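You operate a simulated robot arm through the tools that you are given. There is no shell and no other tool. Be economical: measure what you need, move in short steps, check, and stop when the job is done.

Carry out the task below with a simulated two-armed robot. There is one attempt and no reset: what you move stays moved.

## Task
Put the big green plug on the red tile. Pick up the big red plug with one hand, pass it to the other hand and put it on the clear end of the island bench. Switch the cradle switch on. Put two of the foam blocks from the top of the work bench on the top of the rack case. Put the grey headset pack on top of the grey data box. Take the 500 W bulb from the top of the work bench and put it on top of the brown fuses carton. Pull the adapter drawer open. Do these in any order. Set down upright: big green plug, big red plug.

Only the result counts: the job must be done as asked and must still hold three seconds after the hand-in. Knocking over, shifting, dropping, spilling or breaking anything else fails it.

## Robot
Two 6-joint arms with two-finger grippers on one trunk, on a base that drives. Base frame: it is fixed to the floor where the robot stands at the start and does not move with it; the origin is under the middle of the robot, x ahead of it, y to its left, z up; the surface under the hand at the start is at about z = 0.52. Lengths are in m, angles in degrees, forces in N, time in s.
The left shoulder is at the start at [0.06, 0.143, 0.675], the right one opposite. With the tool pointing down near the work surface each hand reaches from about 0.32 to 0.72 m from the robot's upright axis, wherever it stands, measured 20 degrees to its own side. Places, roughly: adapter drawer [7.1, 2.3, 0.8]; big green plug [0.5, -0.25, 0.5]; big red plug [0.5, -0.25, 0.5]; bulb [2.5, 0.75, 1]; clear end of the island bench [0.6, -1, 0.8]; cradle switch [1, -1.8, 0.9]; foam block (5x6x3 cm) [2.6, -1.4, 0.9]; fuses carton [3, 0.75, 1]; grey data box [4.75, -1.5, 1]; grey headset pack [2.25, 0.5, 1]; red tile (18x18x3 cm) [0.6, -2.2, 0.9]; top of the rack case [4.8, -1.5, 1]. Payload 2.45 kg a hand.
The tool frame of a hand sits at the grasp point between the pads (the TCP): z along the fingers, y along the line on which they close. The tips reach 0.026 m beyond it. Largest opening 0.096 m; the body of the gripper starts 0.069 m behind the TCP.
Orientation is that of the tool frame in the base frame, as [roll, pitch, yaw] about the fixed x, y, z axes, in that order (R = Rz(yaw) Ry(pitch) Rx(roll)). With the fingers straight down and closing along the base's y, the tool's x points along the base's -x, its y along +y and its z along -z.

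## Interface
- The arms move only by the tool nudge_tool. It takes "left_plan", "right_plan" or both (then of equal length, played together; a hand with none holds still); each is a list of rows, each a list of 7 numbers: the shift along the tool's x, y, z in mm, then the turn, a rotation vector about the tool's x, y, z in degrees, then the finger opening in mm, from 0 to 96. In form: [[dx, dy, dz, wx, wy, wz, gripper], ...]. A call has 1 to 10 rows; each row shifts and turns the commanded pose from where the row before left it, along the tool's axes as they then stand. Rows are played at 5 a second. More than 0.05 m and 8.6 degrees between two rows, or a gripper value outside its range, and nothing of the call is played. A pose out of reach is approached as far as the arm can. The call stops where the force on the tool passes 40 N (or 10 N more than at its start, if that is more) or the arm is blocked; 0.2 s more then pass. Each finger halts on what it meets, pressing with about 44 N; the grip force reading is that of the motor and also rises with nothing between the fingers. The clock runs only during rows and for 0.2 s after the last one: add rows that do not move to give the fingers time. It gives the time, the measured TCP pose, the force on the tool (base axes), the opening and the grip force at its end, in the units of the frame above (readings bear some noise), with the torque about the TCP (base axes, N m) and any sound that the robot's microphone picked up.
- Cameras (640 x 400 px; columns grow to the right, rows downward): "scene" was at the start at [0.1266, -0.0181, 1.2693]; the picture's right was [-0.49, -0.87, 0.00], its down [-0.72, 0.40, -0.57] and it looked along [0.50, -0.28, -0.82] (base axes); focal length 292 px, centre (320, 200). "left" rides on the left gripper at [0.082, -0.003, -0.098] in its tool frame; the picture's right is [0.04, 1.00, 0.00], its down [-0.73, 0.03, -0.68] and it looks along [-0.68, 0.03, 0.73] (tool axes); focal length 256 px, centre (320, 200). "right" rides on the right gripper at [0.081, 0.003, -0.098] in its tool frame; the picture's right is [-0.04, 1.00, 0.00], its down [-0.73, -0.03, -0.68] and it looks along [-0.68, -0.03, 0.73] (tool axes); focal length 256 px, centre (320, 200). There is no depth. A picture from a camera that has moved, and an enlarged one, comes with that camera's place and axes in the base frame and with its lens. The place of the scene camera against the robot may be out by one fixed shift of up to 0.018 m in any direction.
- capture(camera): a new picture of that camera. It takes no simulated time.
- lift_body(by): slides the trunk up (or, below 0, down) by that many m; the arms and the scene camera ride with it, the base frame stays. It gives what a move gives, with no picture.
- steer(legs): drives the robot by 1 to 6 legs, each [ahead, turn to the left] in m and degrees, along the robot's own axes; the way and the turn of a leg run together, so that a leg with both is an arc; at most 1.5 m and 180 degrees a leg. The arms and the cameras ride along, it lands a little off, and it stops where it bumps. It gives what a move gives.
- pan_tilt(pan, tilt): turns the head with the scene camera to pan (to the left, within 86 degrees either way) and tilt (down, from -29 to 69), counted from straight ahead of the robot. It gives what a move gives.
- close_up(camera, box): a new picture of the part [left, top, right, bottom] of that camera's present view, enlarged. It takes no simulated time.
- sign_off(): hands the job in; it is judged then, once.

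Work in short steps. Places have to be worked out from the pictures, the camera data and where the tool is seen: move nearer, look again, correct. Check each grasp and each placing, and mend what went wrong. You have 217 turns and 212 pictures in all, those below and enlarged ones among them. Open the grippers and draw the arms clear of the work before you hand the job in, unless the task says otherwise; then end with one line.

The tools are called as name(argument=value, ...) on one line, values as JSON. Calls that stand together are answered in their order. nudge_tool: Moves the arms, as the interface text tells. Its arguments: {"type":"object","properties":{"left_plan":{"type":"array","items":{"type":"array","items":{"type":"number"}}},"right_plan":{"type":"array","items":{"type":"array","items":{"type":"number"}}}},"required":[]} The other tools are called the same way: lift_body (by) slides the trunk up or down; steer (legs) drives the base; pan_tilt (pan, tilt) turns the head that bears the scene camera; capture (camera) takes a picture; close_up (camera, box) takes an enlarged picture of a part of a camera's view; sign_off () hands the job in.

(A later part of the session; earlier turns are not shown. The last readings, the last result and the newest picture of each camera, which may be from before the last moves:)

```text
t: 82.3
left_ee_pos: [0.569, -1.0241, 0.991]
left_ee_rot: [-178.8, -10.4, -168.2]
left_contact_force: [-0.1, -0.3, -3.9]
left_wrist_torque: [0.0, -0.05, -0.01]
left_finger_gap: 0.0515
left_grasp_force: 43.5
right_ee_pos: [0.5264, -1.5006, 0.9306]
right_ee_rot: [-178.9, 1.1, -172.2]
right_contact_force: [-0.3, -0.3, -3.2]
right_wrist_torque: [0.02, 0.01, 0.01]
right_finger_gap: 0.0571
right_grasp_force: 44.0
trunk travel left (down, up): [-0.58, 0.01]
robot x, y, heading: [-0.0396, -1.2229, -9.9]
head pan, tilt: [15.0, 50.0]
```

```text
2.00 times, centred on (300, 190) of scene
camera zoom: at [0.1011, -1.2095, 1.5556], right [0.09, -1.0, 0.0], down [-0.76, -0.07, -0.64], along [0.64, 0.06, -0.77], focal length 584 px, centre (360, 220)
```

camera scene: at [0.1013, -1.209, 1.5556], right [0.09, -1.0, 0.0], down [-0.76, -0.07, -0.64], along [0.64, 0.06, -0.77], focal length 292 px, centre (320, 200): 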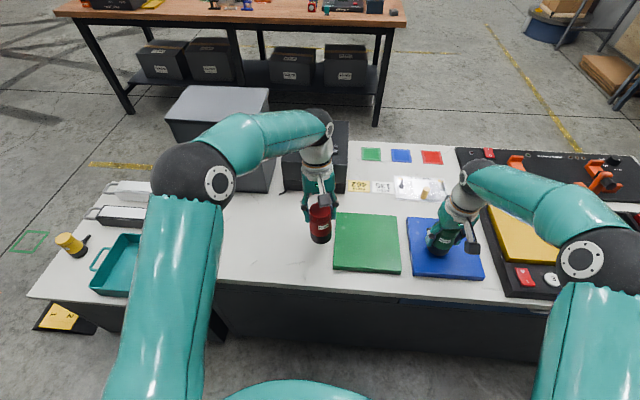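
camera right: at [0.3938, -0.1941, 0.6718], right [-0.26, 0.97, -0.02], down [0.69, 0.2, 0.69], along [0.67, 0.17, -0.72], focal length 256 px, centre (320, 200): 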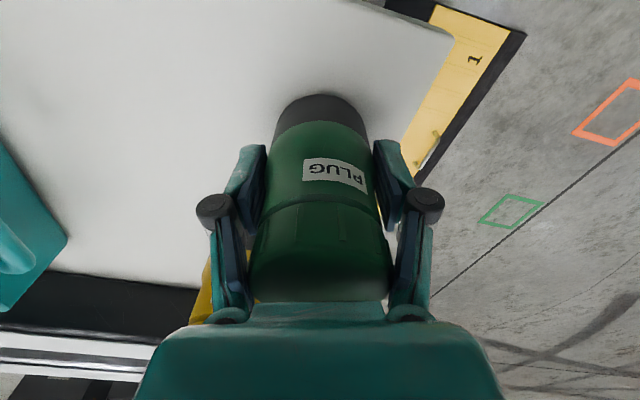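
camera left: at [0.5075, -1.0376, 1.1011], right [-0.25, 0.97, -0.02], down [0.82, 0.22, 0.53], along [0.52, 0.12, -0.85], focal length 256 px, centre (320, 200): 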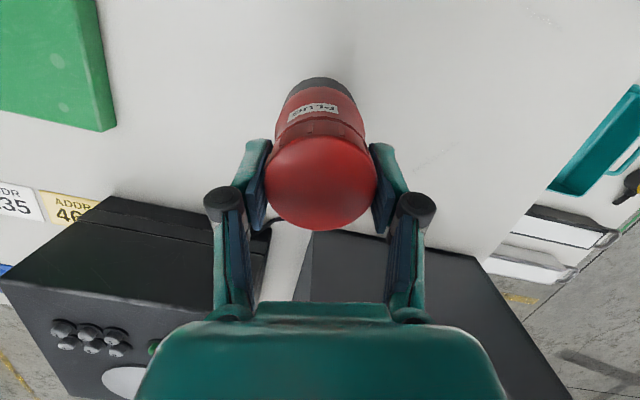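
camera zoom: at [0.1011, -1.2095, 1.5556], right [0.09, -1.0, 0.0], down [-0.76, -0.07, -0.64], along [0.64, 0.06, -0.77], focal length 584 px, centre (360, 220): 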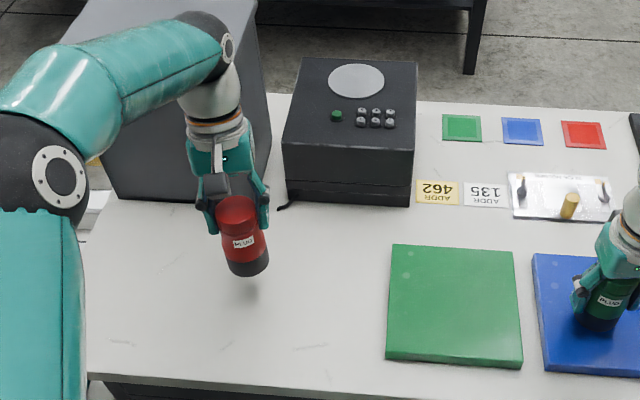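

nudge_tool(left_plan=[[-5, 0, 30, 0, 0, 0, 30], [-5, 0, 30, 0, 0, 0, 30], [0, 0, 0, 0, 0, 0, 30]])

close_up(camera="scene", box=[220, 150, 380, 290])

```text
t: 83.1
left_ee_pos: [0.5687, -1.025, 0.9349]
left_ee_rot: [-178.7, -10.0, -168.0]
left_contact_force: [2.4, -3.1, 24.9]
left_wrist_torque: [0.42, -0.38, 0.01]
left_finger_gap: 0.0522
left_grasp_force: 44.2
right_ee_pos: [0.5243, -1.501, 0.9314]
right_ee_rot: [-179.0, 1.2, -172.2]
right_contact_force: [-0.2, 0.3, -3.0]
right_wrist_torque: [-0.01, 0.04, -0.01]
right_finger_gap: 0.0566
right_grasp_force: 43.5
trunk travel left (down, up): [-0.58, 0.01]
robot x, y, heading: [-0.0406, -1.2225, -9.8]
head pan, tilt: [15.0, 50.0]
```

```text
2.86 times, centred on (300, 220) of scene
camera zoom: at [0.0984, -1.2104, 1.5564], right [0.09, -1.0, 0.0], down [-0.76, -0.07, -0.64], along [0.64, 0.06, -0.77], focal length 834 px, centre (377, 143)
```

zoom: 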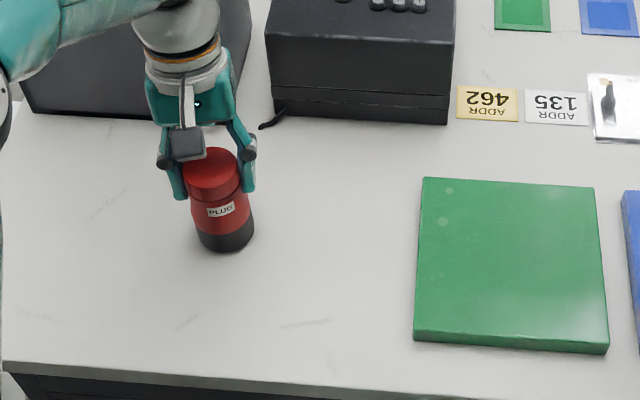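

Contact with the bench (25 N). Ease 2 mm and open the left hand.

nudge_tool(left_plan=[[0, 0, -2, 0, 0, 0, 30], [0, 0, 0, 0, 0, 0, 58], [0, 0, 0, 0, 0, 0, 66], [0, 0, 0, 0, 0, 0, 84], [0, 0, 0, 0, 0, 0, 84]])

close_up(camera="scene", box=[220, 150, 380, 290])

capture(camera="left")

```text
t: 84.3
left_ee_pos: [0.567, -1.0233, 0.9327]
left_ee_rot: [-178.7, -10.5, -168.2]
left_contact_force: [0.2, 0.0, -0.1]
left_wrist_torque: [0.01, 0.0, -0.06]
left_finger_gap: 0.0841
left_grasp_force: 0.0
right_ee_pos: [0.5261, -1.5009, 0.9313]
right_ee_rot: [-178.9, 1.0, -172.1]
right_contact_force: [-0.1, 0.3, -3.0]
right_wrist_torque: [-0.03, 0.02, 0.03]
right_finger_gap: 0.0568
right_grasp_force: 43.4
trunk travel left (down, up): [-0.58, 0.01]
robot x, y, heading: [-0.0408, -1.2222, -9.7]
head pan, tilt: [15.0, 50.0]
```

```text
2.86 times, centred on (300, 220) of scene
camera zoom: at [0.1008, -1.2089, 1.5557], right [0.09, -1.0, 0.0], down [-0.76, -0.07, -0.64], along [0.64, 0.06, -0.77], focal length 834 px, centre (377, 143)
```

zoom: 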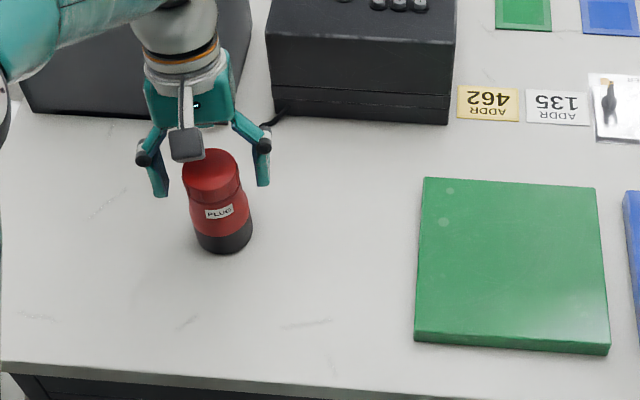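

```text
150 pictures are left
camera left: at [0.5069, -1.0369, 1.043], right [-0.25, 0.97, -0.02], down [0.82, 0.22, 0.53], along [0.52, 0.12, -0.85], focal length 256 px, centre (320, 200)
```

left: 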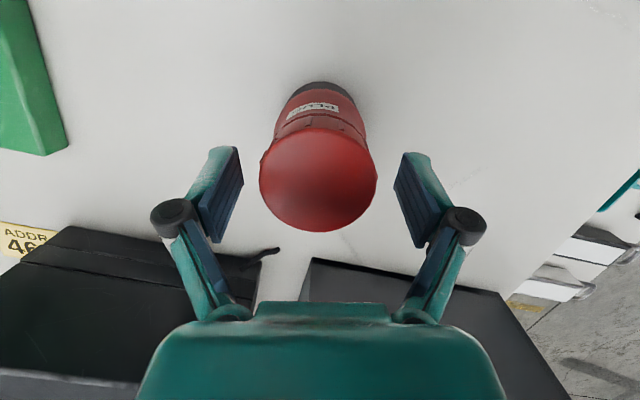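

Red plug stands upright on the clear end. I retract the left hand straight up and straighten it.

nudge_tool(left_plan=[[4, 0, -20, 0, 0, 0, 88], [8, 0, -40, 0, 0, 0, 88], [8, 0, -40, 0, 0, 0, 88], [30, -10, -20, 0, -5, 0, 88], [30, -10, 0, 0, -5, 0, 88]])

steer(legs=[[-0.12, 0], [0, -70]])

pan_tilt(pan=20, tilt=40)

capture(camera="scene")

```text
t: 85.5
left_ee_pos: [0.5128, -1.0496, 1.0637]
left_ee_rot: [-178.8, -0.3, -167.8]
left_contact_force: [-0.4, 0.3, 0.0]
left_wrist_torque: [0.01, 0.0, 0.01]
left_finger_gap: 0.0878
left_grasp_force: 0.0
right_ee_pos: [0.5252, -1.5007, 0.9317]
right_ee_rot: [-178.9, 1.0, -172.2]
right_contact_force: [-1.4, 0.1, -2.9]
right_wrist_torque: [-0.03, 0.05, 0.01]
right_finger_gap: 0.0569
right_grasp_force: 44.0
trunk travel left (down, up): [-0.58, 0.01]
robot x, y, heading: [-0.0434, -1.2223, -9.6]
head pan, tilt: [15.0, 50.0]
```

```text
t: 90.0
left_ee_pos: [0.2019, -1.664, 1.0631]
left_ee_rot: [-178.8, -0.4, 123.3]
left_contact_force: [-0.8, -0.2, 0.1]
left_wrist_torque: [0.04, -0.07, 0.04]
left_finger_gap: 0.0878
left_grasp_force: 0.1
right_ee_pos: [-0.2117, -1.8386, 0.9309]
right_ee_rot: [-179.2, 1.0, 119.0]
right_contact_force: [-1.9, 0.3, -3.7]
right_wrist_torque: [0.05, -0.08, -0.01]
right_finger_gap: 0.0566
right_grasp_force: 44.6
trunk travel left (down, up): [-0.58, 0.01]
robot x, y, heading: [-0.0993, -1.1959, -80.4]
head pan, tilt: [15.0, 50.0]
stopped in leg 2: the robot was blocked; the commanded pose is now the measured one
```

```text
t: 90.7
left_ee_pos: [0.2064, -1.6623, 1.0623]
left_ee_rot: [-178.8, -0.4, 123.5]
left_contact_force: [0.6, -0.3, -0.3]
left_wrist_torque: [-0.03, -0.04, 0.0]
left_finger_gap: 0.0878
left_grasp_force: 0.0
right_ee_pos: [-0.2088, -1.8366, 0.9319]
right_ee_rot: [-178.9, 1.1, 119.1]
right_contact_force: [0.3, 0.0, -2.6]
right_wrist_torque: [0.02, -0.01, -0.01]
right_finger_gap: 0.0567
right_grasp_force: 43.9
trunk travel left (down, up): [-0.58, 0.01]
robot x, y, heading: [-0.0991, -1.1953, -80.6]
head pan, tilt: [20.0, 40.0]
```

```text
149 pictures are left
camera scene: at [-0.0428, -1.3124, 1.5698], right [-0.87, -0.49, 0.0], down [-0.32, 0.56, -0.77], along [0.38, -0.67, -0.64], focal length 292 px, centre (320, 200)
```

scene: 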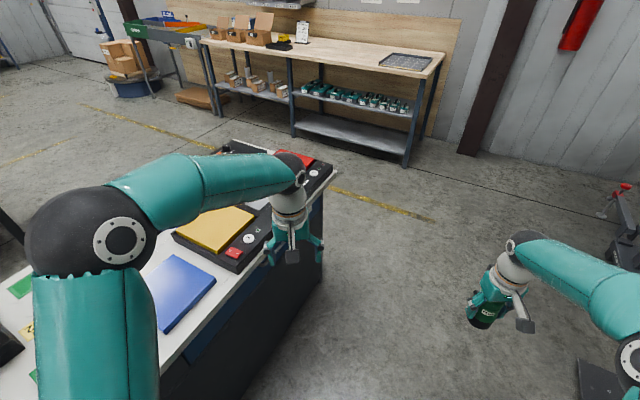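

The turn in fact finished. Drive ahead along the bench, then turn toward the red tile.

steer(legs=[[0.75, 0], [0, 65]])

pan_tilt(pan=-10, tilt=45)

capture(camera="scene")

```text
t: 98.0
left_ee_pos: [0.5849, -1.87, 1.0612]
left_ee_rot: [-178.6, -0.5, -172.7]
left_contact_force: [0.3, 0.5, -0.1]
left_wrist_torque: [-0.01, 0.02, 0.04]
left_finger_gap: 0.0883
left_grasp_force: 0.1
right_ee_pos: [0.5601, -2.3198, 0.9318]
right_ee_rot: [-179.0, 1.0, -177.0]
right_contact_force: [1.0, -0.1, -3.1]
right_wrist_torque: [-0.04, 0.01, 0.0]
right_finger_gap: 0.0567
right_grasp_force: 43.7
trunk travel left (down, up): [-0.58, 0.01]
robot x, y, heading: [0.0157, -1.9921, -16.5]
head pan, tilt: [20.0, 40.0]
```

```text
t: 99.0
left_ee_pos: [0.586, -1.8702, 1.0621]
left_ee_rot: [-178.7, -0.5, -172.7]
left_contact_force: [-0.6, 0.7, 0.0]
left_wrist_torque: [-0.03, 0.03, 0.0]
left_finger_gap: 0.0878
left_grasp_force: 0.1
right_ee_pos: [0.5601, -2.3189, 0.9325]
right_ee_rot: [-179.0, 1.2, -177.1]
right_contact_force: [0.2, 0.2, -2.7]
right_wrist_torque: [0.0, 0.02, -0.03]
right_finger_gap: 0.0565
right_grasp_force: 44.3
trunk travel left (down, up): [-0.58, 0.01]
robot x, y, heading: [0.0174, -1.9926, -16.7]
head pan, tilt: [-10.0, 45.0]
```

```text
148 pictures are left
camera scene: at [0.152, -2.0264, 1.5626], right [-0.45, -0.89, 0.0], down [-0.63, 0.32, -0.71], along [0.63, -0.32, -0.71], focal length 292 px, centre (320, 200)
```

scene: 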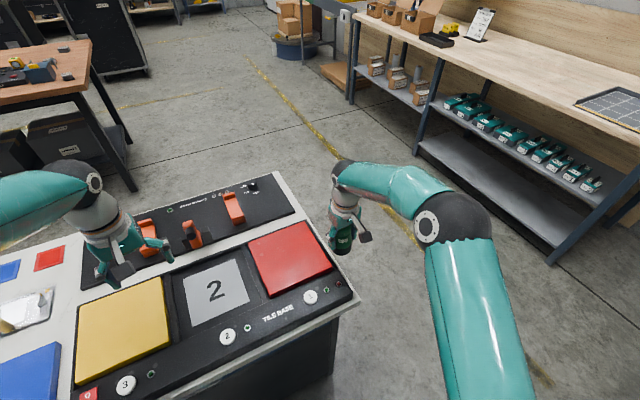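

Red tile centre at about (0.587,-2.156). Raise the right hand, move over the tile and look.

nudge_tool(right_plan=[[0, 0, -45, 0, 0, 0, 30], [-9, 40, 0, 0, 0, 0, 30], [-9, 40, 0, 0, 0, 0, 30], [-9, 40, 0, 0, 0, 0, 30], [-9, 40, 0, 0, 0, 0, 30], [0, 0, 0, 0, 0, 0, 30]])

capture(camera="right")

close_up(camera="scene", box=[180, 160, 400, 320])

```text
t: 100.4
left_ee_pos: [0.5857, -1.8708, 1.0623]
left_ee_rot: [-178.7, -0.4, -172.6]
left_contact_force: [-0.3, 0.6, -0.4]
left_wrist_torque: [0.03, -0.01, 0.0]
left_finger_gap: 0.0883
left_grasp_force: 0.0
right_ee_pos: [0.5853, -2.1586, 0.9751]
right_ee_rot: [-179.0, 1.1, -177.2]
right_contact_force: [-1.0, -0.8, -2.9]
right_wrist_torque: [0.01, 0.01, -0.01]
right_finger_gap: 0.0565
right_grasp_force: 44.1
trunk travel left (down, up): [-0.58, 0.01]
robot x, y, heading: [0.0171, -1.9867, -16.9]
head pan, tilt: [-10.0, 45.0]
```

```text
147 pictures are left
camera right: at [0.5006, -2.1573, 1.0737], right [-0.01, 1.0, -0.02], down [0.72, 0.02, 0.69], along [0.69, 0.0, -0.72], focal length 256 px, centre (320, 200)
```

right: 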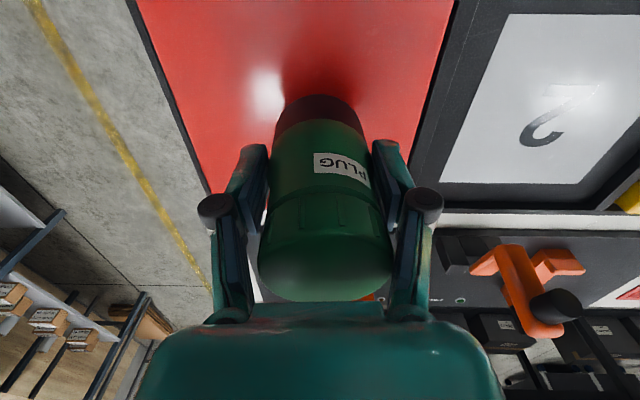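

```text
2.50 times, centred on (290, 240) of scene
camera zoom: at [0.1518, -2.0273, 1.5626], right [-0.45, -0.89, 0.0], down [-0.63, 0.32, -0.71], along [0.63, -0.32, -0.71], focal length 729 px, centre (395, 100)
```

zoom: 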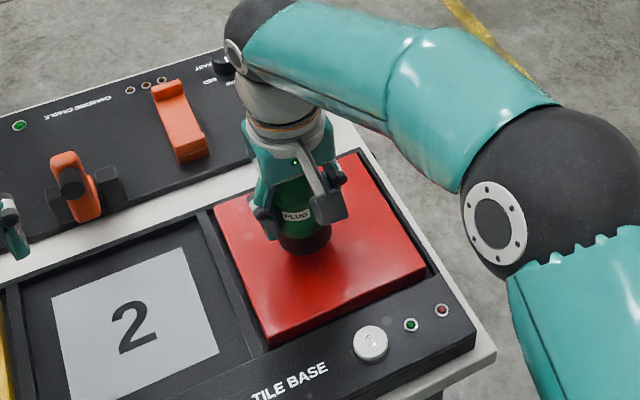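

nudge_tool(right_plan=[[-20, -19, 0, 0, 0, 0, 30], [0, 0, 20, 0, 0, 0, 30], [0, 0, 5, 0, 0, 0, 30], [0, 0, 0, 0, 0, 0, 30]])

capture(camera="right")

close_up(camera="scene", box=[180, 160, 400, 320])

```text
t: 101.4
left_ee_pos: [0.584, -1.8698, 1.0641]
left_ee_rot: [-178.7, -0.4, -172.7]
left_contact_force: [-0.9, 0.0, -0.3]
left_wrist_torque: [-0.02, 0.01, -0.03]
left_finger_gap: 0.0882
left_grasp_force: 0.0
right_ee_pos: [0.608, -2.1759, 0.9528]
right_ee_rot: [-178.9, 1.3, -177.1]
right_contact_force: [-0.6, -0.9, 11.0]
right_wrist_torque: [0.34, 0.06, 0.09]
right_finger_gap: 0.0563
right_grasp_force: 43.7
trunk travel left (down, up): [-0.58, 0.01]
robot x, y, heading: [0.0199, -1.9908, -16.8]
head pan, tilt: [-10.0, 45.0]
```

```text
145 pictures are left
camera right: at [0.5221, -2.1746, 1.0512], right [-0.01, 1.0, -0.02], down [0.72, 0.02, 0.7], along [0.7, -0.01, -0.72], focal length 256 px, centre (320, 200)
```

right: 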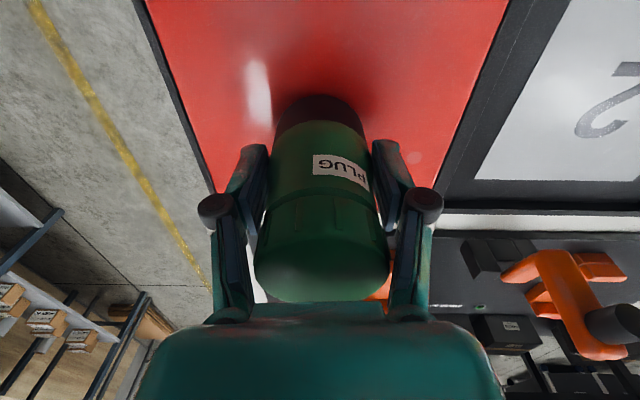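

```text
2.50 times, centred on (290, 240) of scene
camera zoom: at [0.1501, -2.0263, 1.563], right [-0.45, -0.89, 0.0], down [-0.63, 0.32, -0.71], along [0.63, -0.32, -0.71], focal length 729 px, centre (395, 100)
```

zoom: 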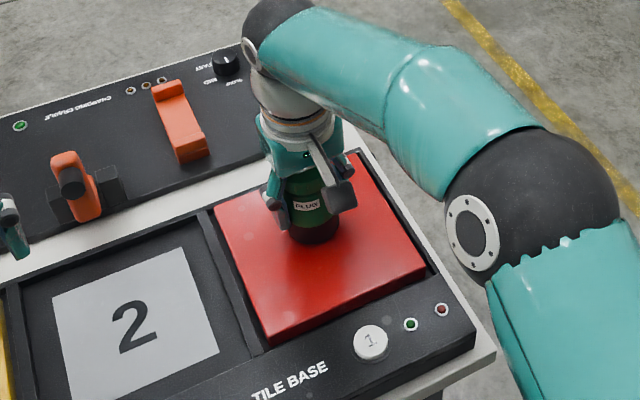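

Plug is resting centred on the red tile. Release and retreat upward.

nudge_tool(right_plan=[[0, 0, 0, 0, 0, 0, 64], [0, 0, 0, 0, 0, 0, 76], [0, 0, 0, 0, 0, 0, 88], [0, 0, -30, 0, 0, 0, 88], [0, 0, -40, 0, 0, 0, 88], [0, 0, -40, 0, 0, 0, 88]])

close_up(camera="scene", box=[20, 140, 400, 380])

```text
t: 102.8
left_ee_pos: [0.5847, -1.8711, 1.0624]
left_ee_rot: [-178.7, -0.4, -172.7]
left_contact_force: [0.2, 1.2, -0.3]
left_wrist_torque: [0.01, -0.04, 0.01]
left_finger_gap: 0.088
left_grasp_force: 0.0
right_ee_pos: [0.6064, -2.1742, 1.0608]
right_ee_rot: [-179.0, 1.0, -176.9]
right_contact_force: [0.1, -0.4, -0.3]
right_wrist_torque: [0.01, -0.03, 0.02]
right_finger_gap: 0.0881
right_grasp_force: 0.1
trunk travel left (down, up): [-0.58, 0.01]
robot x, y, heading: [0.0212, -1.9888, -16.8]
head pan, tilt: [-10.0, 45.0]
```

```text
1.67 times, centred on (210, 260) of scene
camera zoom: at [0.1511, -2.0263, 1.5627], right [-0.45, -0.89, 0.0], down [-0.63, 0.32, -0.71], along [0.63, -0.32, -0.71], focal length 486 px, centre (503, 100)
```

zoom: 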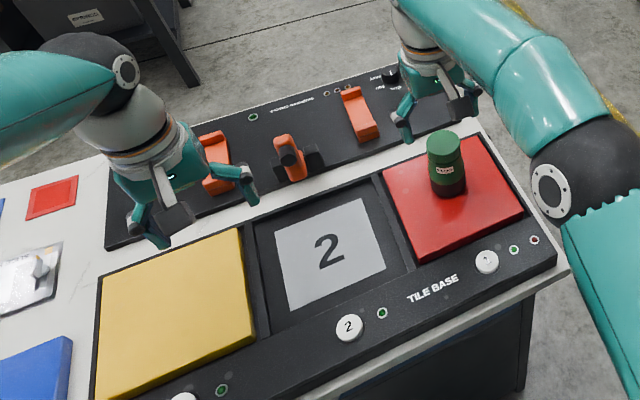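

Green stands upright on the red tile. Next the cradle switch, on the far (+x) side of the island; I drive around the -y end of the bench in stages.

steer(legs=[[-0.18, 0], [0, -73], [1.05, 0]])

pan_tilt(pan=45, tilt=35)

capture(camera="scene")

```text
t: 107.5
left_ee_pos: [0.1667, -2.4275, 1.0635]
left_ee_rot: [-178.9, -0.3, 119.5]
left_contact_force: [-1.3, -0.2, 1.2]
left_wrist_torque: [0.02, -0.13, -0.01]
left_finger_gap: 0.0883
left_grasp_force: 0.1
right_ee_pos: [-0.1064, -2.5604, 1.0606]
right_ee_rot: [-179.1, 1.0, 115.1]
right_contact_force: [-0.9, -0.6, -0.6]
right_wrist_torque: [0.04, -0.1, -0.02]
right_finger_gap: 0.0879
right_grasp_force: 0.0
trunk travel left (down, up): [-0.58, 0.01]
robot x, y, heading: [-0.0936, -1.9411, -86.8]
head pan, tilt: [-10.0, 45.0]
stopped in leg 2: the robot was blocked; the commanded pose is now the measured one
```

```text
t: 108.7
left_ee_pos: [0.171, -2.4271, 1.064]
left_ee_rot: [-178.7, -0.4, 119.5]
left_contact_force: [0.4, 0.1, -0.9]
left_wrist_torque: [-0.01, -0.01, 0.04]
left_finger_gap: 0.0879
left_grasp_force: 0.0
right_ee_pos: [-0.1022, -2.5591, 1.0613]
right_ee_rot: [-179.0, 1.1, 115.2]
right_contact_force: [0.2, 0.2, -0.6]
right_wrist_torque: [0.0, 0.0, 0.0]
right_finger_gap: 0.0881
right_grasp_force: 0.1
trunk travel left (down, up): [-0.58, 0.01]
robot x, y, heading: [-0.0915, -1.94, -86.4]
head pan, tilt: [45.0, 35.0]
```

```text
142 pictures are left
camera scene: at [-0.0227, -2.0404, 1.5775], right [-0.67, -0.75, 0.0], down [-0.43, 0.38, -0.82], along [0.61, -0.55, -0.57], focal length 292 px, centre (320, 200)
```

scene: 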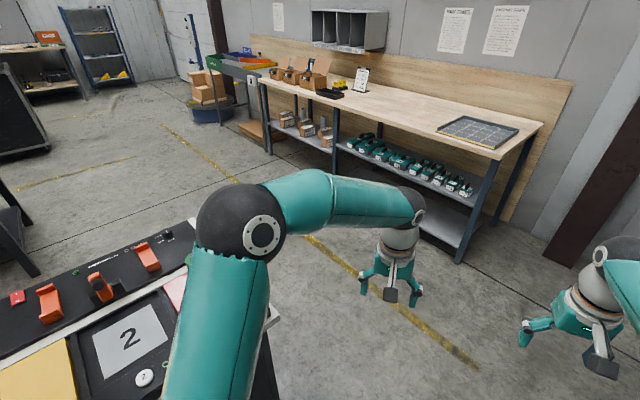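

steer(legs=[[1.08, 0], [0, 85]])

pan_tilt(pan=20, tilt=30)

capture(camera="scene")

```text
t: 116.8
left_ee_pos: [0.4994, -3.1095, 1.0636]
left_ee_rot: [-178.5, -0.6, 169.7]
left_contact_force: [0.1, 0.4, 0.2]
left_wrist_torque: [-0.07, 0.02, 0.02]
left_finger_gap: 0.0882
left_grasp_force: 0.1
right_ee_pos: [0.4277, -3.4036, 1.0621]
right_ee_rot: [-178.8, 1.3, 165.3]
right_contact_force: [0.0, 0.8, -1.3]
right_wrist_torque: [-0.06, 0.03, -0.04]
right_finger_gap: 0.0879
right_grasp_force: 0.1
trunk travel left (down, up): [-0.58, 0.01]
robot x, y, heading: [-0.0763, -3.033, -35.2]
head pan, tilt: [45.0, 35.0]
stopped in leg 2: the robot was blocked; the commanded pose is now the measured one
```

```text
t: 117.7
left_ee_pos: [0.4962, -3.1107, 1.0645]
left_ee_rot: [-178.7, -0.6, 169.7]
left_contact_force: [0.4, 0.2, -0.3]
left_wrist_torque: [-0.02, 0.02, 0.0]
left_finger_gap: 0.0881
left_grasp_force: 0.0
right_ee_pos: [0.4257, -3.4072, 1.063]
right_ee_rot: [-178.9, 1.3, 165.2]
right_contact_force: [0.2, -0.9, 0.5]
right_wrist_torque: [0.03, -0.01, 0.01]
right_finger_gap: 0.0878
right_grasp_force: 0.1
trunk travel left (down, up): [-0.58, 0.01]
robot x, y, heading: [-0.0759, -3.0375, -34.9]
head pan, tilt: [20.0, 30.0]
```

```text
141 pictures are left
camera scene: at [0.0663, -3.0754, 1.5852], right [-0.26, -0.97, 0.0], down [-0.48, 0.13, -0.87], along [0.84, -0.22, -0.5], focal length 292 px, centre (320, 200)
```

scene: 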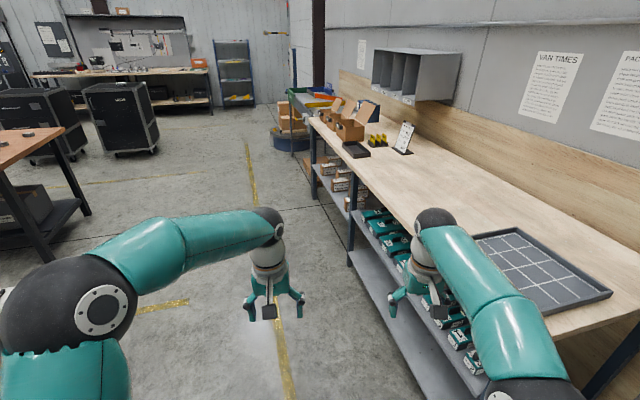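

Something limits the base's rear swing; I drive forward with an arc instead of turning on the spot.

steer(legs=[[0.2, 0], [0.3, 40]])

capture(camera="scene")

```text
t: 121.8
left_ee_pos: [0.864, -2.9178, 1.0663]
left_ee_rot: [-178.5, -0.5, -150.5]
left_contact_force: [-0.5, 0.2, -0.3]
left_wrist_torque: [-0.05, 0.01, 0.0]
left_finger_gap: 0.0882
left_grasp_force: 0.1
right_ee_pos: [0.9972, -3.1925, 1.0639]
right_ee_rot: [-178.8, 1.3, -154.9]
right_contact_force: [-0.4, 0.3, 0.1]
right_wrist_torque: [-0.06, -0.02, 0.02]
right_finger_gap: 0.0881
right_grasp_force: 0.1
trunk travel left (down, up): [-0.58, 0.01]
robot x, y, heading: [0.3786, -3.2551, 4.3]
head pan, tilt: [20.0, 30.0]
stopped in leg 2: the robot was blocked; the commanded pose is now the measured one
```

```text
140 pictures are left
camera scene: at [0.524, -3.192, 1.5853], right [0.41, -0.91, 0.0], down [-0.46, -0.21, -0.87], along [0.79, 0.36, -0.5], focal length 292 px, centre (320, 200)
```

scene: 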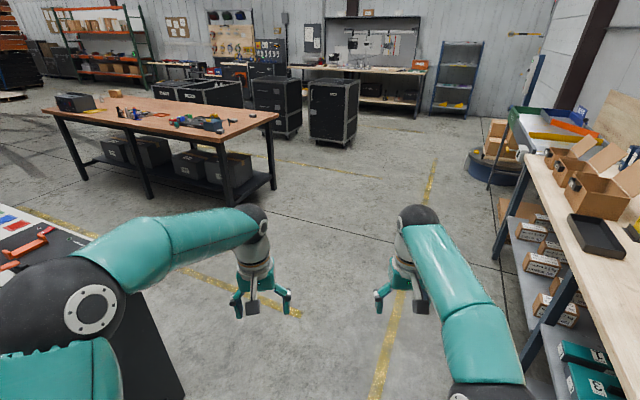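

The route is fine ("blocked" seems to appear at the end of turns). I continue round to the corridor on the +x side.

steer(legs=[[0.85, 0], [0.5, 84]])

pan_tilt(pan=10, tilt=30)

capture(camera="scene")

```text
t: 130.2
left_ee_pos: [1.3036, -2.3277, 1.0655]
left_ee_rot: [-178.6, -0.6, -69.5]
left_contact_force: [-0.8, 0.5, -0.1]
left_wrist_torque: [-0.03, -0.05, -0.02]
left_finger_gap: 0.088
left_grasp_force: 0.0
right_ee_pos: [1.5983, -2.2583, 1.0518]
right_ee_rot: [-178.9, -0.8, -73.5]
right_contact_force: [-0.7, -0.5, -0.4]
right_wrist_torque: [-0.04, -0.11, -0.02]
right_finger_gap: 0.0881
right_grasp_force: 0.1
trunk travel left (down, up): [-0.58, 0.01]
robot x, y, heading: [1.6176, -2.8633, 87.9]
head pan, tilt: [20.0, 30.0]
stopped in leg 2: the robot was blocked; the commanded pose is now the measured one
```

```text
t: 131.0
left_ee_pos: [1.3061, -2.3307, 1.0668]
left_ee_rot: [-178.6, -0.5, -69.4]
left_contact_force: [0.4, 0.5, 0.9]
left_wrist_torque: [0.02, -0.01, 0.0]
left_finger_gap: 0.088
left_grasp_force: 0.0
right_ee_pos: [1.6015, -2.2585, 1.053]
right_ee_rot: [-178.9, -0.5, -73.7]
right_contact_force: [-0.1, -0.4, 0.4]
right_wrist_torque: [-0.03, -0.01, 0.02]
right_finger_gap: 0.0881
right_grasp_force: 0.0
trunk travel left (down, up): [-0.58, 0.01]
robot x, y, heading: [1.6186, -2.8666, 88.0]
head pan, tilt: [10.0, 30.0]
```

```text
139 pictures are left
camera scene: at [1.6106, -2.6997, 1.5853], right [0.99, 0.14, 0.0], down [0.07, -0.5, -0.87], along [-0.12, 0.86, -0.5], focal length 292 px, centre (320, 200)
```

scene: 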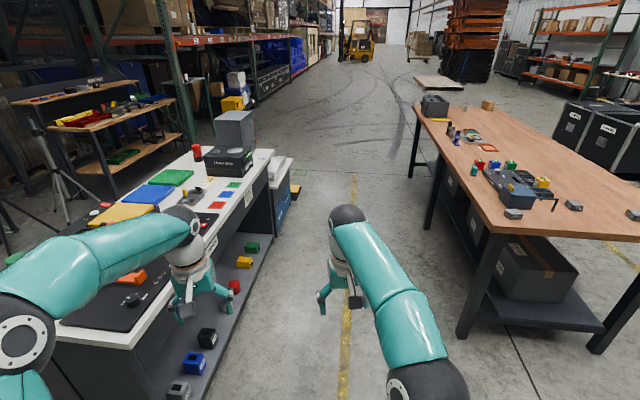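

steer(legs=[[0.78, 0], [0, 85]])

pan_tilt(pan=-15, tilt=45)

capture(camera="scene")

```text
t: 136.6
left_ee_pos: [1.2164, -1.6473, 1.0691]
left_ee_rot: [-178.5, -0.3, -55.0]
left_contact_force: [0.0, -0.9, 0.2]
left_wrist_torque: [0.03, -0.01, 0.02]
left_finger_gap: 0.0881
left_grasp_force: 0.0
right_ee_pos: [1.4868, -1.5087, 1.0491]
right_ee_rot: [-179.0, -0.9, -58.9]
right_contact_force: [-0.5, -0.5, 0.5]
right_wrist_torque: [0.04, -0.01, 0.02]
right_finger_gap: 0.0881
right_grasp_force: 0.1
trunk travel left (down, up): [-0.58, 0.01]
robot x, y, heading: [1.6649, -2.0858, 102.5]
head pan, tilt: [10.0, 30.0]
stopped in leg 2: the robot was blocked; the commanded pose is now the measured one
```

```text
t: 137.4
left_ee_pos: [1.2175, -1.6478, 1.0681]
left_ee_rot: [-178.7, -0.4, -54.9]
left_contact_force: [0.2, -0.1, -0.2]
left_wrist_torque: [0.01, -0.02, -0.03]
left_finger_gap: 0.0881
left_grasp_force: 0.0
right_ee_pos: [1.4881, -1.5061, 1.0494]
right_ee_rot: [-179.0, -0.9, -59.0]
right_contact_force: [0.0, -0.1, 0.1]
right_wrist_torque: [0.02, -0.02, -0.03]
right_finger_gap: 0.088
right_grasp_force: 0.0
trunk travel left (down, up): [-0.58, 0.01]
robot x, y, heading: [1.6669, -2.0839, 102.6]
head pan, tilt: [-15.0, 45.0]
```

```text
138 pictures are left
camera scene: at [1.6596, -1.9281, 1.5627], right [1.0, -0.05, 0.0], down [-0.03, -0.71, -0.71], along [0.03, 0.71, -0.71], focal length 292 px, centre (320, 200)
```

scene: 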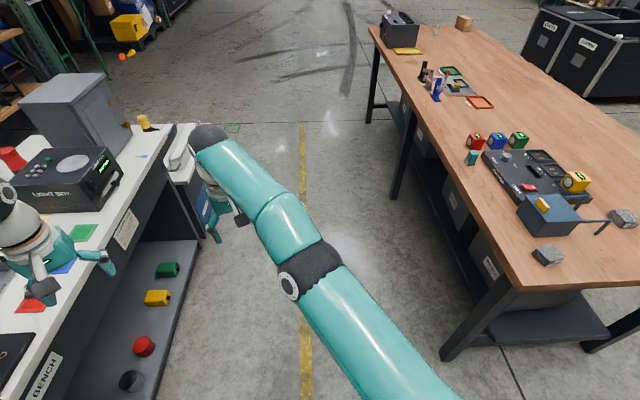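

The base's front corner meets the island when turning here. I back off, sidestep to x≈1.9, and turn there.

steer(legs=[[-0.3, 0], [0, -52], [0.3, 0]])

steer(legs=[[0, 120]])

pan_tilt(pan=0, tilt=40)

capture(camera="scene")

```text
t: 140.3
left_ee_pos: [1.3336, -1.8884, 1.0693]
left_ee_rot: [-178.6, -0.3, -61.4]
left_contact_force: [0.0, 0.8, 0.8]
left_wrist_torque: [0.0, 0.05, 0.01]
left_finger_gap: 0.0879
left_grasp_force: 0.1
right_ee_pos: [1.6166, -1.7793, 1.0493]
right_ee_rot: [-179.0, -0.8, -65.5]
right_contact_force: [0.1, 0.5, 0.5]
right_wrist_torque: [-0.02, 0.03, 0.02]
right_finger_gap: 0.088
right_grasp_force: 0.1
trunk travel left (down, up): [-0.58, 0.01]
robot x, y, heading: [1.724, -2.3714, 96.1]
head pan, tilt: [-15.0, 45.0]
stopped in leg 2: the robot was blocked; the commanded pose is now the measured one
```

```text
t: 141.9
left_ee_pos: [1.2644, -1.9544, 1.0708]
left_ee_rot: [-178.6, -0.3, -52.7]
left_contact_force: [-0.4, -0.7, 0.7]
left_wrist_torque: [-0.01, 0.02, 0.0]
left_finger_gap: 0.0878
left_grasp_force: 0.0
right_ee_pos: [1.5281, -1.8045, 1.0506]
right_ee_rot: [-178.9, -0.9, -56.5]
right_contact_force: [-0.3, -0.3, -0.4]
right_wrist_torque: [0.03, -0.02, 0.0]
right_finger_gap: 0.0877
right_grasp_force: 0.0
trunk travel left (down, up): [-0.58, 0.01]
robot x, y, heading: [1.7314, -2.3719, 104.8]
head pan, tilt: [-15.0, 45.0]
stopped in leg 1: the robot was blocked; the commanded pose is now the measured one
```

```text
t: 142.7
left_ee_pos: [1.2637, -1.9536, 1.0698]
left_ee_rot: [-178.7, -0.2, -52.6]
left_contact_force: [-0.6, 0.0, 0.3]
left_wrist_torque: [0.0, 0.01, 0.03]
left_finger_gap: 0.088
left_grasp_force: 0.1
right_ee_pos: [1.529, -1.8044, 1.0505]
right_ee_rot: [-179.0, -1.1, -56.6]
right_contact_force: [-0.3, -0.3, -0.1]
right_wrist_torque: [-0.03, -0.04, 0.04]
right_finger_gap: 0.0881
right_grasp_force: 0.1
trunk travel left (down, up): [-0.58, 0.01]
robot x, y, heading: [1.7319, -2.3751, 104.9]
head pan, tilt: [0.0, 40.0]
```

```text
137 pictures are left
camera scene: at [1.6974, -2.2163, 1.5699], right [0.97, 0.26, 0.0], down [0.17, -0.62, -0.77], along [-0.2, 0.74, -0.64], focal length 292 px, centre (320, 200)
```

scene: 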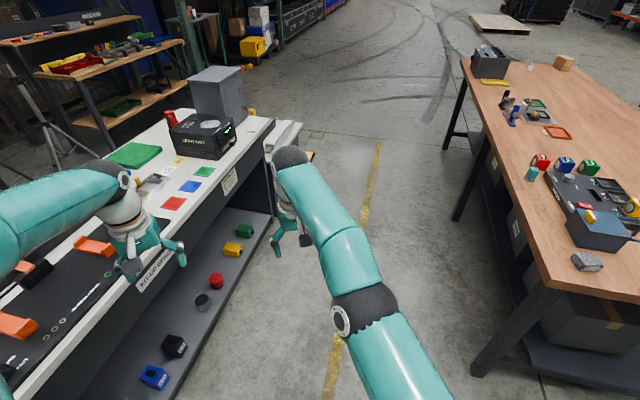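

Both turns got blocked here; I look down around the base for an obstruction.

pan_tilt(pan=86, tilt=60)

capture(camera="scene")

pan_tilt(pan=-86, tilt=60)

capture(camera="scene")

```text
t: 144.3
left_ee_pos: [1.2636, -1.9544, 1.0693]
left_ee_rot: [-178.6, -0.3, -52.7]
left_contact_force: [0.6, -0.4, 0.5]
left_wrist_torque: [-0.03, -0.01, 0.03]
left_finger_gap: 0.0879
left_grasp_force: 0.1
right_ee_pos: [1.5294, -1.8037, 1.0497]
right_ee_rot: [-179.0, -0.9, -56.6]
right_contact_force: [0.3, -0.2, -0.2]
right_wrist_torque: [0.02, 0.01, -0.01]
right_finger_gap: 0.0881
right_grasp_force: 0.0
trunk travel left (down, up): [-0.58, 0.01]
robot x, y, heading: [1.7306, -2.3717, 105.0]
head pan, tilt: [85.9, 60.0]
```

```text
136 pictures are left
camera scene: at [1.6539, -2.311, 1.5432], right [-0.19, 0.98, 0.0], down [0.85, 0.16, -0.5], along [-0.49, -0.09, -0.87], focal length 292 px, centre (320, 200)
```

scene: 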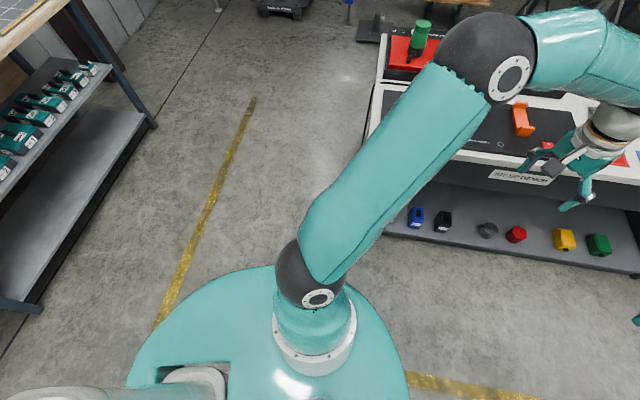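

```text
t: 146.9
left_ee_pos: [1.264, -1.954, 1.0698]
left_ee_rot: [-178.6, -0.3, -52.7]
left_contact_force: [-0.3, 0.8, -1.1]
left_wrist_torque: [0.04, 0.01, -0.05]
left_finger_gap: 0.0882
left_grasp_force: 0.1
right_ee_pos: [1.5278, -1.8039, 1.0494]
right_ee_rot: [-179.1, -1.0, -56.6]
right_contact_force: [0.6, -0.7, 0.7]
right_wrist_torque: [0.03, 0.03, -0.03]
right_finger_gap: 0.088
right_grasp_force: 0.1
trunk travel left (down, up): [-0.58, 0.01]
robot x, y, heading: [1.731, -2.3759, 105.0]
head pan, tilt: [-85.9, 60.0]
```

```text
135 pictures are left
camera scene: at [1.7824, -2.2769, 1.5432], right [0.33, -0.95, 0.0], down [-0.82, -0.28, -0.5], along [0.47, 0.16, -0.87], focal length 292 px, centre (320, 200)
```

scene: 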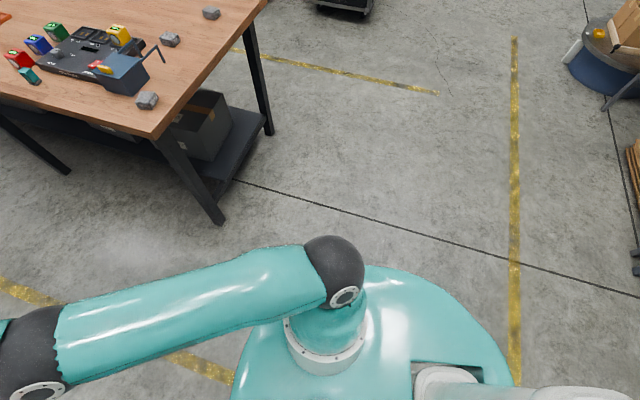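

Nothing is near the base, so the "block" may come from the turn itself lagging with arms extended. Try smaller turn legs.

steer(legs=[[0, 20], [0, 20]])

```text
t: 148.6
left_ee_pos: [1.1499, -2.1407, 1.0701]
left_ee_rot: [-178.6, -0.3, -32.5]
left_contact_force: [-0.6, 0.5, -0.4]
left_wrist_torque: [-0.01, -0.02, -0.02]
left_finger_gap: 0.0881
left_grasp_force: 0.0
right_ee_pos: [1.3519, -1.9148, 1.0499]
right_ee_rot: [-179.4, -0.5, -36.7]
right_contact_force: [-1.6, 0.3, 0.5]
right_wrist_torque: [0.04, -0.03, -0.03]
right_finger_gap: 0.0879
right_grasp_force: 0.1
trunk travel left (down, up): [-0.58, 0.01]
robot x, y, heading: [1.747, -2.3694, 124.7]
head pan, tilt: [-85.9, 60.0]
stopped in leg 1: the robot was blocked; the commanded pose is now the measured one
```

steer(legs=[[0, 45]])

pan_tilt(pan=-20, tilt=40)

capture(camera="scene")

```text
t: 151.3
left_ee_pos: [1.1556, -2.6188, 1.0713]
left_ee_rot: [-178.4, -0.2, 11.5]
left_contact_force: [0.2, -0.1, -0.5]
left_wrist_torque: [0.03, 0.03, 0.05]
left_finger_gap: 0.088
left_grasp_force: 0.0
right_ee_pos: [1.1555, -2.2946, 1.0622]
right_ee_rot: [179.9, 0.4, 5.5]
right_contact_force: [1.0, -0.8, -2.1]
right_wrist_torque: [0.05, -0.02, 0.02]
right_finger_gap: 0.0882
right_grasp_force: 0.1
trunk travel left (down, up): [-0.58, 0.01]
robot x, y, heading: [1.7514, -2.3268, 169.4]
head pan, tilt: [-85.9, 60.0]
stopped in leg 1: the force on the tool passed its limit at 60 N (the readings are from after the stop); the commanded pose is now the measured one
```

```text
t: 152.7
left_ee_pos: [1.1561, -2.6174, 1.072]
left_ee_rot: [-178.5, -0.3, 11.4]
left_contact_force: [0.2, 0.8, 0.4]
left_wrist_torque: [0.02, 0.01, 0.0]
left_finger_gap: 0.0882
left_grasp_force: 0.1
right_ee_pos: [1.1564, -2.2945, 1.0649]
right_ee_rot: [179.8, 0.5, 5.6]
right_contact_force: [0.2, 0.7, 0.5]
right_wrist_torque: [0.01, -0.02, 0.02]
right_finger_gap: 0.0879
right_grasp_force: 0.1
trunk travel left (down, up): [-0.58, 0.01]
robot x, y, heading: [1.7528, -2.324, 169.1]
head pan, tilt: [-20.0, 40.0]
```

```text
134 pictures are left
camera scene: at [1.6217, -2.2547, 1.5699], right [0.51, 0.86, 0.0], down [0.55, -0.33, -0.77], along [-0.66, 0.39, -0.64], focal length 292 px, centre (320, 200)
```

scene: 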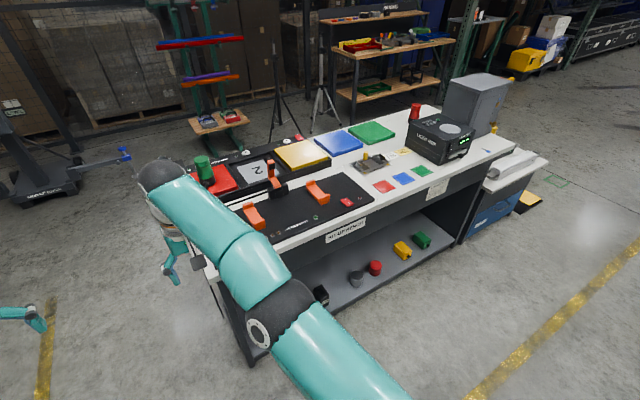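

Nothing was disturbed; the force was apparently inertial. The switch is at about (0.96,-1.75). I move nearer in small legs.

steer(legs=[[0, -40]])

steer(legs=[[0.33, 0]])

steer(legs=[[0, 42]])

```text
t: 153.8
left_ee_pos: [1.1247, -2.5459, 1.0729]
left_ee_rot: [-178.7, -0.3, 4.5]
left_contact_force: [-1.1, -0.4, -0.7]
left_wrist_torque: [-0.03, 0.03, 0.0]
left_finger_gap: 0.0878
left_grasp_force: 0.0
right_ee_pos: [1.1631, -2.2259, 1.0676]
right_ee_rot: [179.7, 0.8, -1.3]
right_contact_force: [-0.9, 1.1, -0.1]
right_wrist_torque: [-0.03, -0.01, 0.01]
right_finger_gap: 0.0879
right_grasp_force: 0.1
trunk travel left (down, up): [-0.58, 0.01]
robot x, y, heading: [1.7534, -2.332, 162.4]
head pan, tilt: [-20.0, 40.0]
stopped in leg 1: the robot was blocked; the commanded pose is now the measured one
```

```text
t: 156.0
left_ee_pos: [0.812, -2.4501, 1.0727]
left_ee_rot: [-178.6, -0.3, 4.8]
left_contact_force: [-0.4, 0.4, 0.0]
left_wrist_torque: [0.0, -0.05, 0.02]
left_finger_gap: 0.0883
left_grasp_force: 0.0
right_ee_pos: [0.8484, -2.1301, 1.0658]
right_ee_rot: [179.8, 0.7, -1.1]
right_contact_force: [-0.6, -1.1, 0.7]
right_wrist_torque: [0.02, 0.0, 0.0]
right_finger_gap: 0.0882
right_grasp_force: 0.0
trunk travel left (down, up): [-0.58, 0.01]
robot x, y, heading: [1.4371, -2.233, 162.9]
head pan, tilt: [-20.0, 40.0]
```

```text
t: 157.2
left_ee_pos: [0.8478, -2.5296, 1.0761]
left_ee_rot: [-178.5, -0.2, 12.5]
left_contact_force: [-1.2, -0.8, -0.3]
left_wrist_torque: [-0.02, 0.02, 0.04]
left_finger_gap: 0.0882
left_grasp_force: 0.0
right_ee_pos: [0.8447, -2.2075, 1.0661]
right_ee_rot: [179.9, 0.5, 6.8]
right_contact_force: [0.0, -0.3, -0.3]
right_wrist_torque: [0.03, 0.01, 0.0]
right_finger_gap: 0.0881
right_grasp_force: 0.1
trunk travel left (down, up): [-0.58, 0.01]
robot x, y, heading: [1.4394, -2.2276, 170.7]
head pan, tilt: [-20.0, 40.0]
stopped in leg 1: the robot was blocked; the commanded pose is now the measured one
```

The switch is within the right hand's reach from here. Move the right hand over to view the switch.

nudge_tool(right_plan=[[20, -43, 0, 0, 0, 0, 60], [20, -43, 0, 0, 0, 0, 30], [20, -43, 0, 0, 0, 0, 0], [20, -43, 0, 0, 0, 0, 0], [20, -43, 0, 0, 0, 0, 0], [20, -43, 0, 0, 0, 0, 0], [20, -43, 0, 0, 0, 0, 0], [20, -43, 0, 0, 0, 0, 0], [20, -43, 0, 0, 0, 0, 0]])

capture(camera="right")

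pan_tilt(pan=-35, tilt=50)

capture(camera="scene")

```text
t: 159.2
left_ee_pos: [0.849, -2.5292, 1.0741]
left_ee_rot: [-178.6, -0.2, 12.5]
left_contact_force: [0.0, 0.1, -0.4]
left_wrist_torque: [-0.04, 0.03, 0.01]
left_finger_gap: 0.0878
left_grasp_force: 0.1
right_ee_pos: [0.9763, -1.8, 1.0621]
right_ee_rot: [179.8, 0.4, 6.9]
right_contact_force: [-0.1, 0.5, 0.5]
right_wrist_torque: [-0.07, 0.01, -0.01]
right_finger_gap: 0.0001
right_grasp_force: 28.5
trunk travel left (down, up): [-0.58, 0.01]
robot x, y, heading: [1.4406, -2.2326, 170.3]
head pan, tilt: [-20.0, 40.0]
```

```text
133 pictures are left
camera right: at [1.0576, -1.793, 1.161], right [0.08, -1.0, 0.0], down [-0.73, -0.05, 0.69], along [-0.68, -0.06, -0.73], focal length 256 px, centre (320, 200)
```

right: 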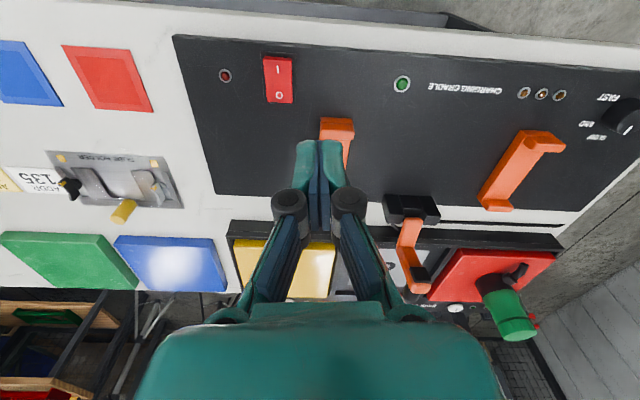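

```text
t: 160.0
left_ee_pos: [0.8491, -2.5289, 1.074]
left_ee_rot: [-178.6, -0.3, 12.5]
left_contact_force: [0.4, -0.1, 0.2]
left_wrist_torque: [0.0, 0.01, -0.02]
left_finger_gap: 0.0882
left_grasp_force: 0.1
right_ee_pos: [0.9758, -1.8, 1.0625]
right_ee_rot: [179.8, 0.5, 6.7]
right_contact_force: [-0.7, 0.2, -0.3]
right_wrist_torque: [0.01, 0.02, 0.02]
right_finger_gap: 0.0
right_grasp_force: 28.6
trunk travel left (down, up): [-0.58, 0.01]
robot x, y, heading: [1.4359, -2.2256, 170.3]
head pan, tilt: [-35.0, 50.0]
```

```text
132 pictures are left
camera scene: at [1.3268, -2.145, 1.5558], right [0.7, 0.71, 0.0], down [0.55, -0.54, -0.64], along [-0.46, 0.45, -0.77], focal length 292 px, centre (320, 200)
```

scene: 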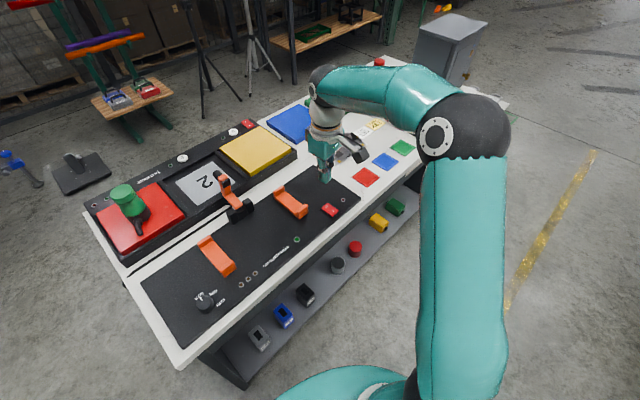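

close_up(camera="right", box=[200, 30, 360, 130])

close_up(camera="scene", box=[270, 170, 370, 250])

```text
4.00 times, centred on (280, 80) of right
camera zoom: at [1.0568, -1.7946, 1.1611], right [0.08, -1.0, 0.0], down [-0.73, -0.05, 0.69], along [-0.68, -0.06, -0.73], focal length 1024 px, centre (480, 680)
```

zoom: 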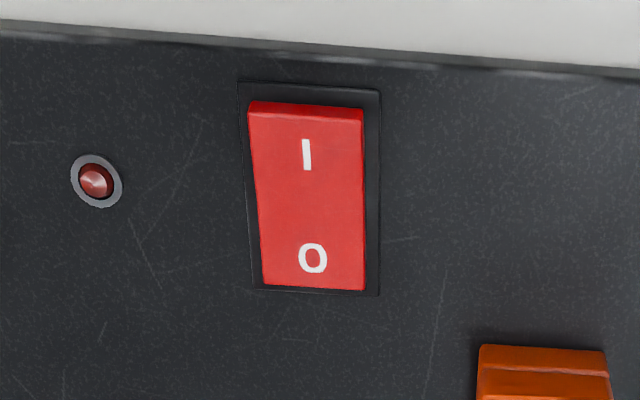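

```text
5.00 times, centred on (320, 210) of scene
camera zoom: at [1.3268, -2.145, 1.5558], right [0.7, 0.71, 0.0], down [0.55, -0.54, -0.64], along [-0.46, 0.45, -0.77], focal length 1459 px, centre (320, 150)
```

zoom: 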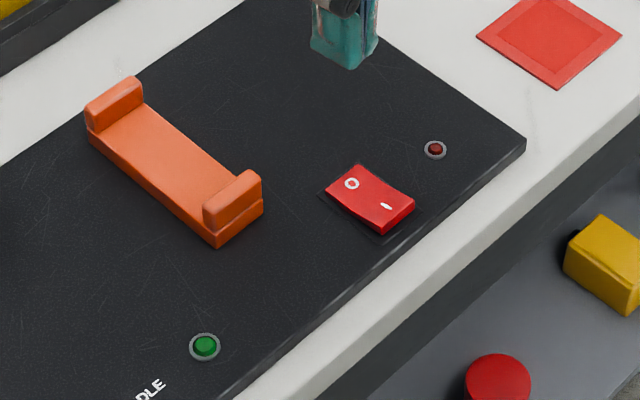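

The switch is off (I side raised). I press the I side at about (0.977,-1.758) with closed fingers.

nudge_tool(right_plan=[[7, -42, 0, 0, 0, 0, 0], [0, 0, 40, 0, 0, 0, 0], [0, 0, 45, 0, 0, 0, 0], [0, 0, 45, 0, 0, 0, 0], [0, 0, 0, 0, 0, 0, 0]])

close_up(camera="right", box=[200, 60, 440, 210])

close_up(camera="scene", box=[270, 150, 390, 250])

```text
t: 161.2
left_ee_pos: [0.8483, -2.5283, 1.074]
left_ee_rot: [-178.6, -0.4, 12.4]
left_contact_force: [-0.1, 0.2, 0.8]
left_wrist_torque: [0.03, 0.02, 0.0]
left_finger_gap: 0.0879
left_grasp_force: 0.2
right_ee_pos: [0.9781, -1.7608, 0.9331]
right_ee_rot: [179.9, 0.6, 6.8]
right_contact_force: [0.0, -0.2, 0.0]
right_wrist_torque: [0.0, 0.05, 0.02]
right_finger_gap: 0.0001
right_grasp_force: 27.8
trunk travel left (down, up): [-0.58, 0.01]
robot x, y, heading: [1.4379, -2.2286, 170.4]
head pan, tilt: [-35.0, 50.0]
```

```text
2.67 times, centred on (320, 135) of right
camera zoom: at [1.0594, -1.7537, 1.0322], right [0.08, -1.0, 0.0], down [-0.73, -0.05, 0.69], along [-0.68, -0.05, -0.73], focal length 683 px, centre (320, 373)
```

zoom: 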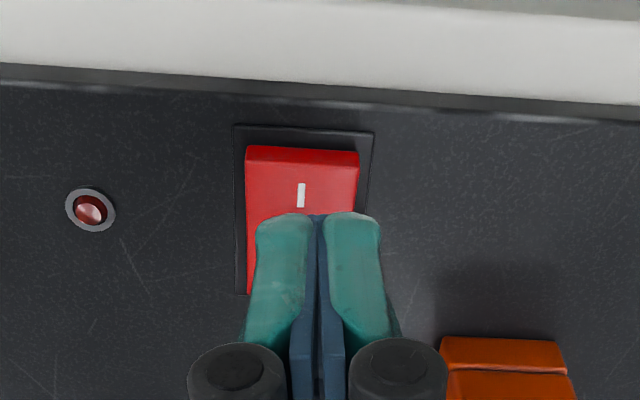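

```text
4.00 times, centred on (330, 200) of scene
camera zoom: at [1.3275, -2.1454, 1.5558], right [0.7, 0.71, 0.0], down [0.54, -0.54, -0.64], along [-0.46, 0.45, -0.77], focal length 1167 px, centre (280, 200)
```

zoom: 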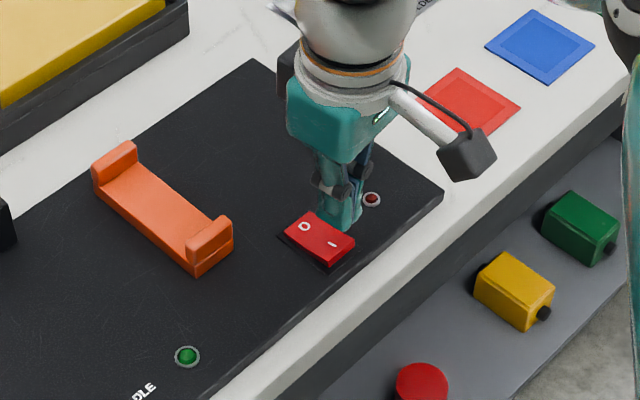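

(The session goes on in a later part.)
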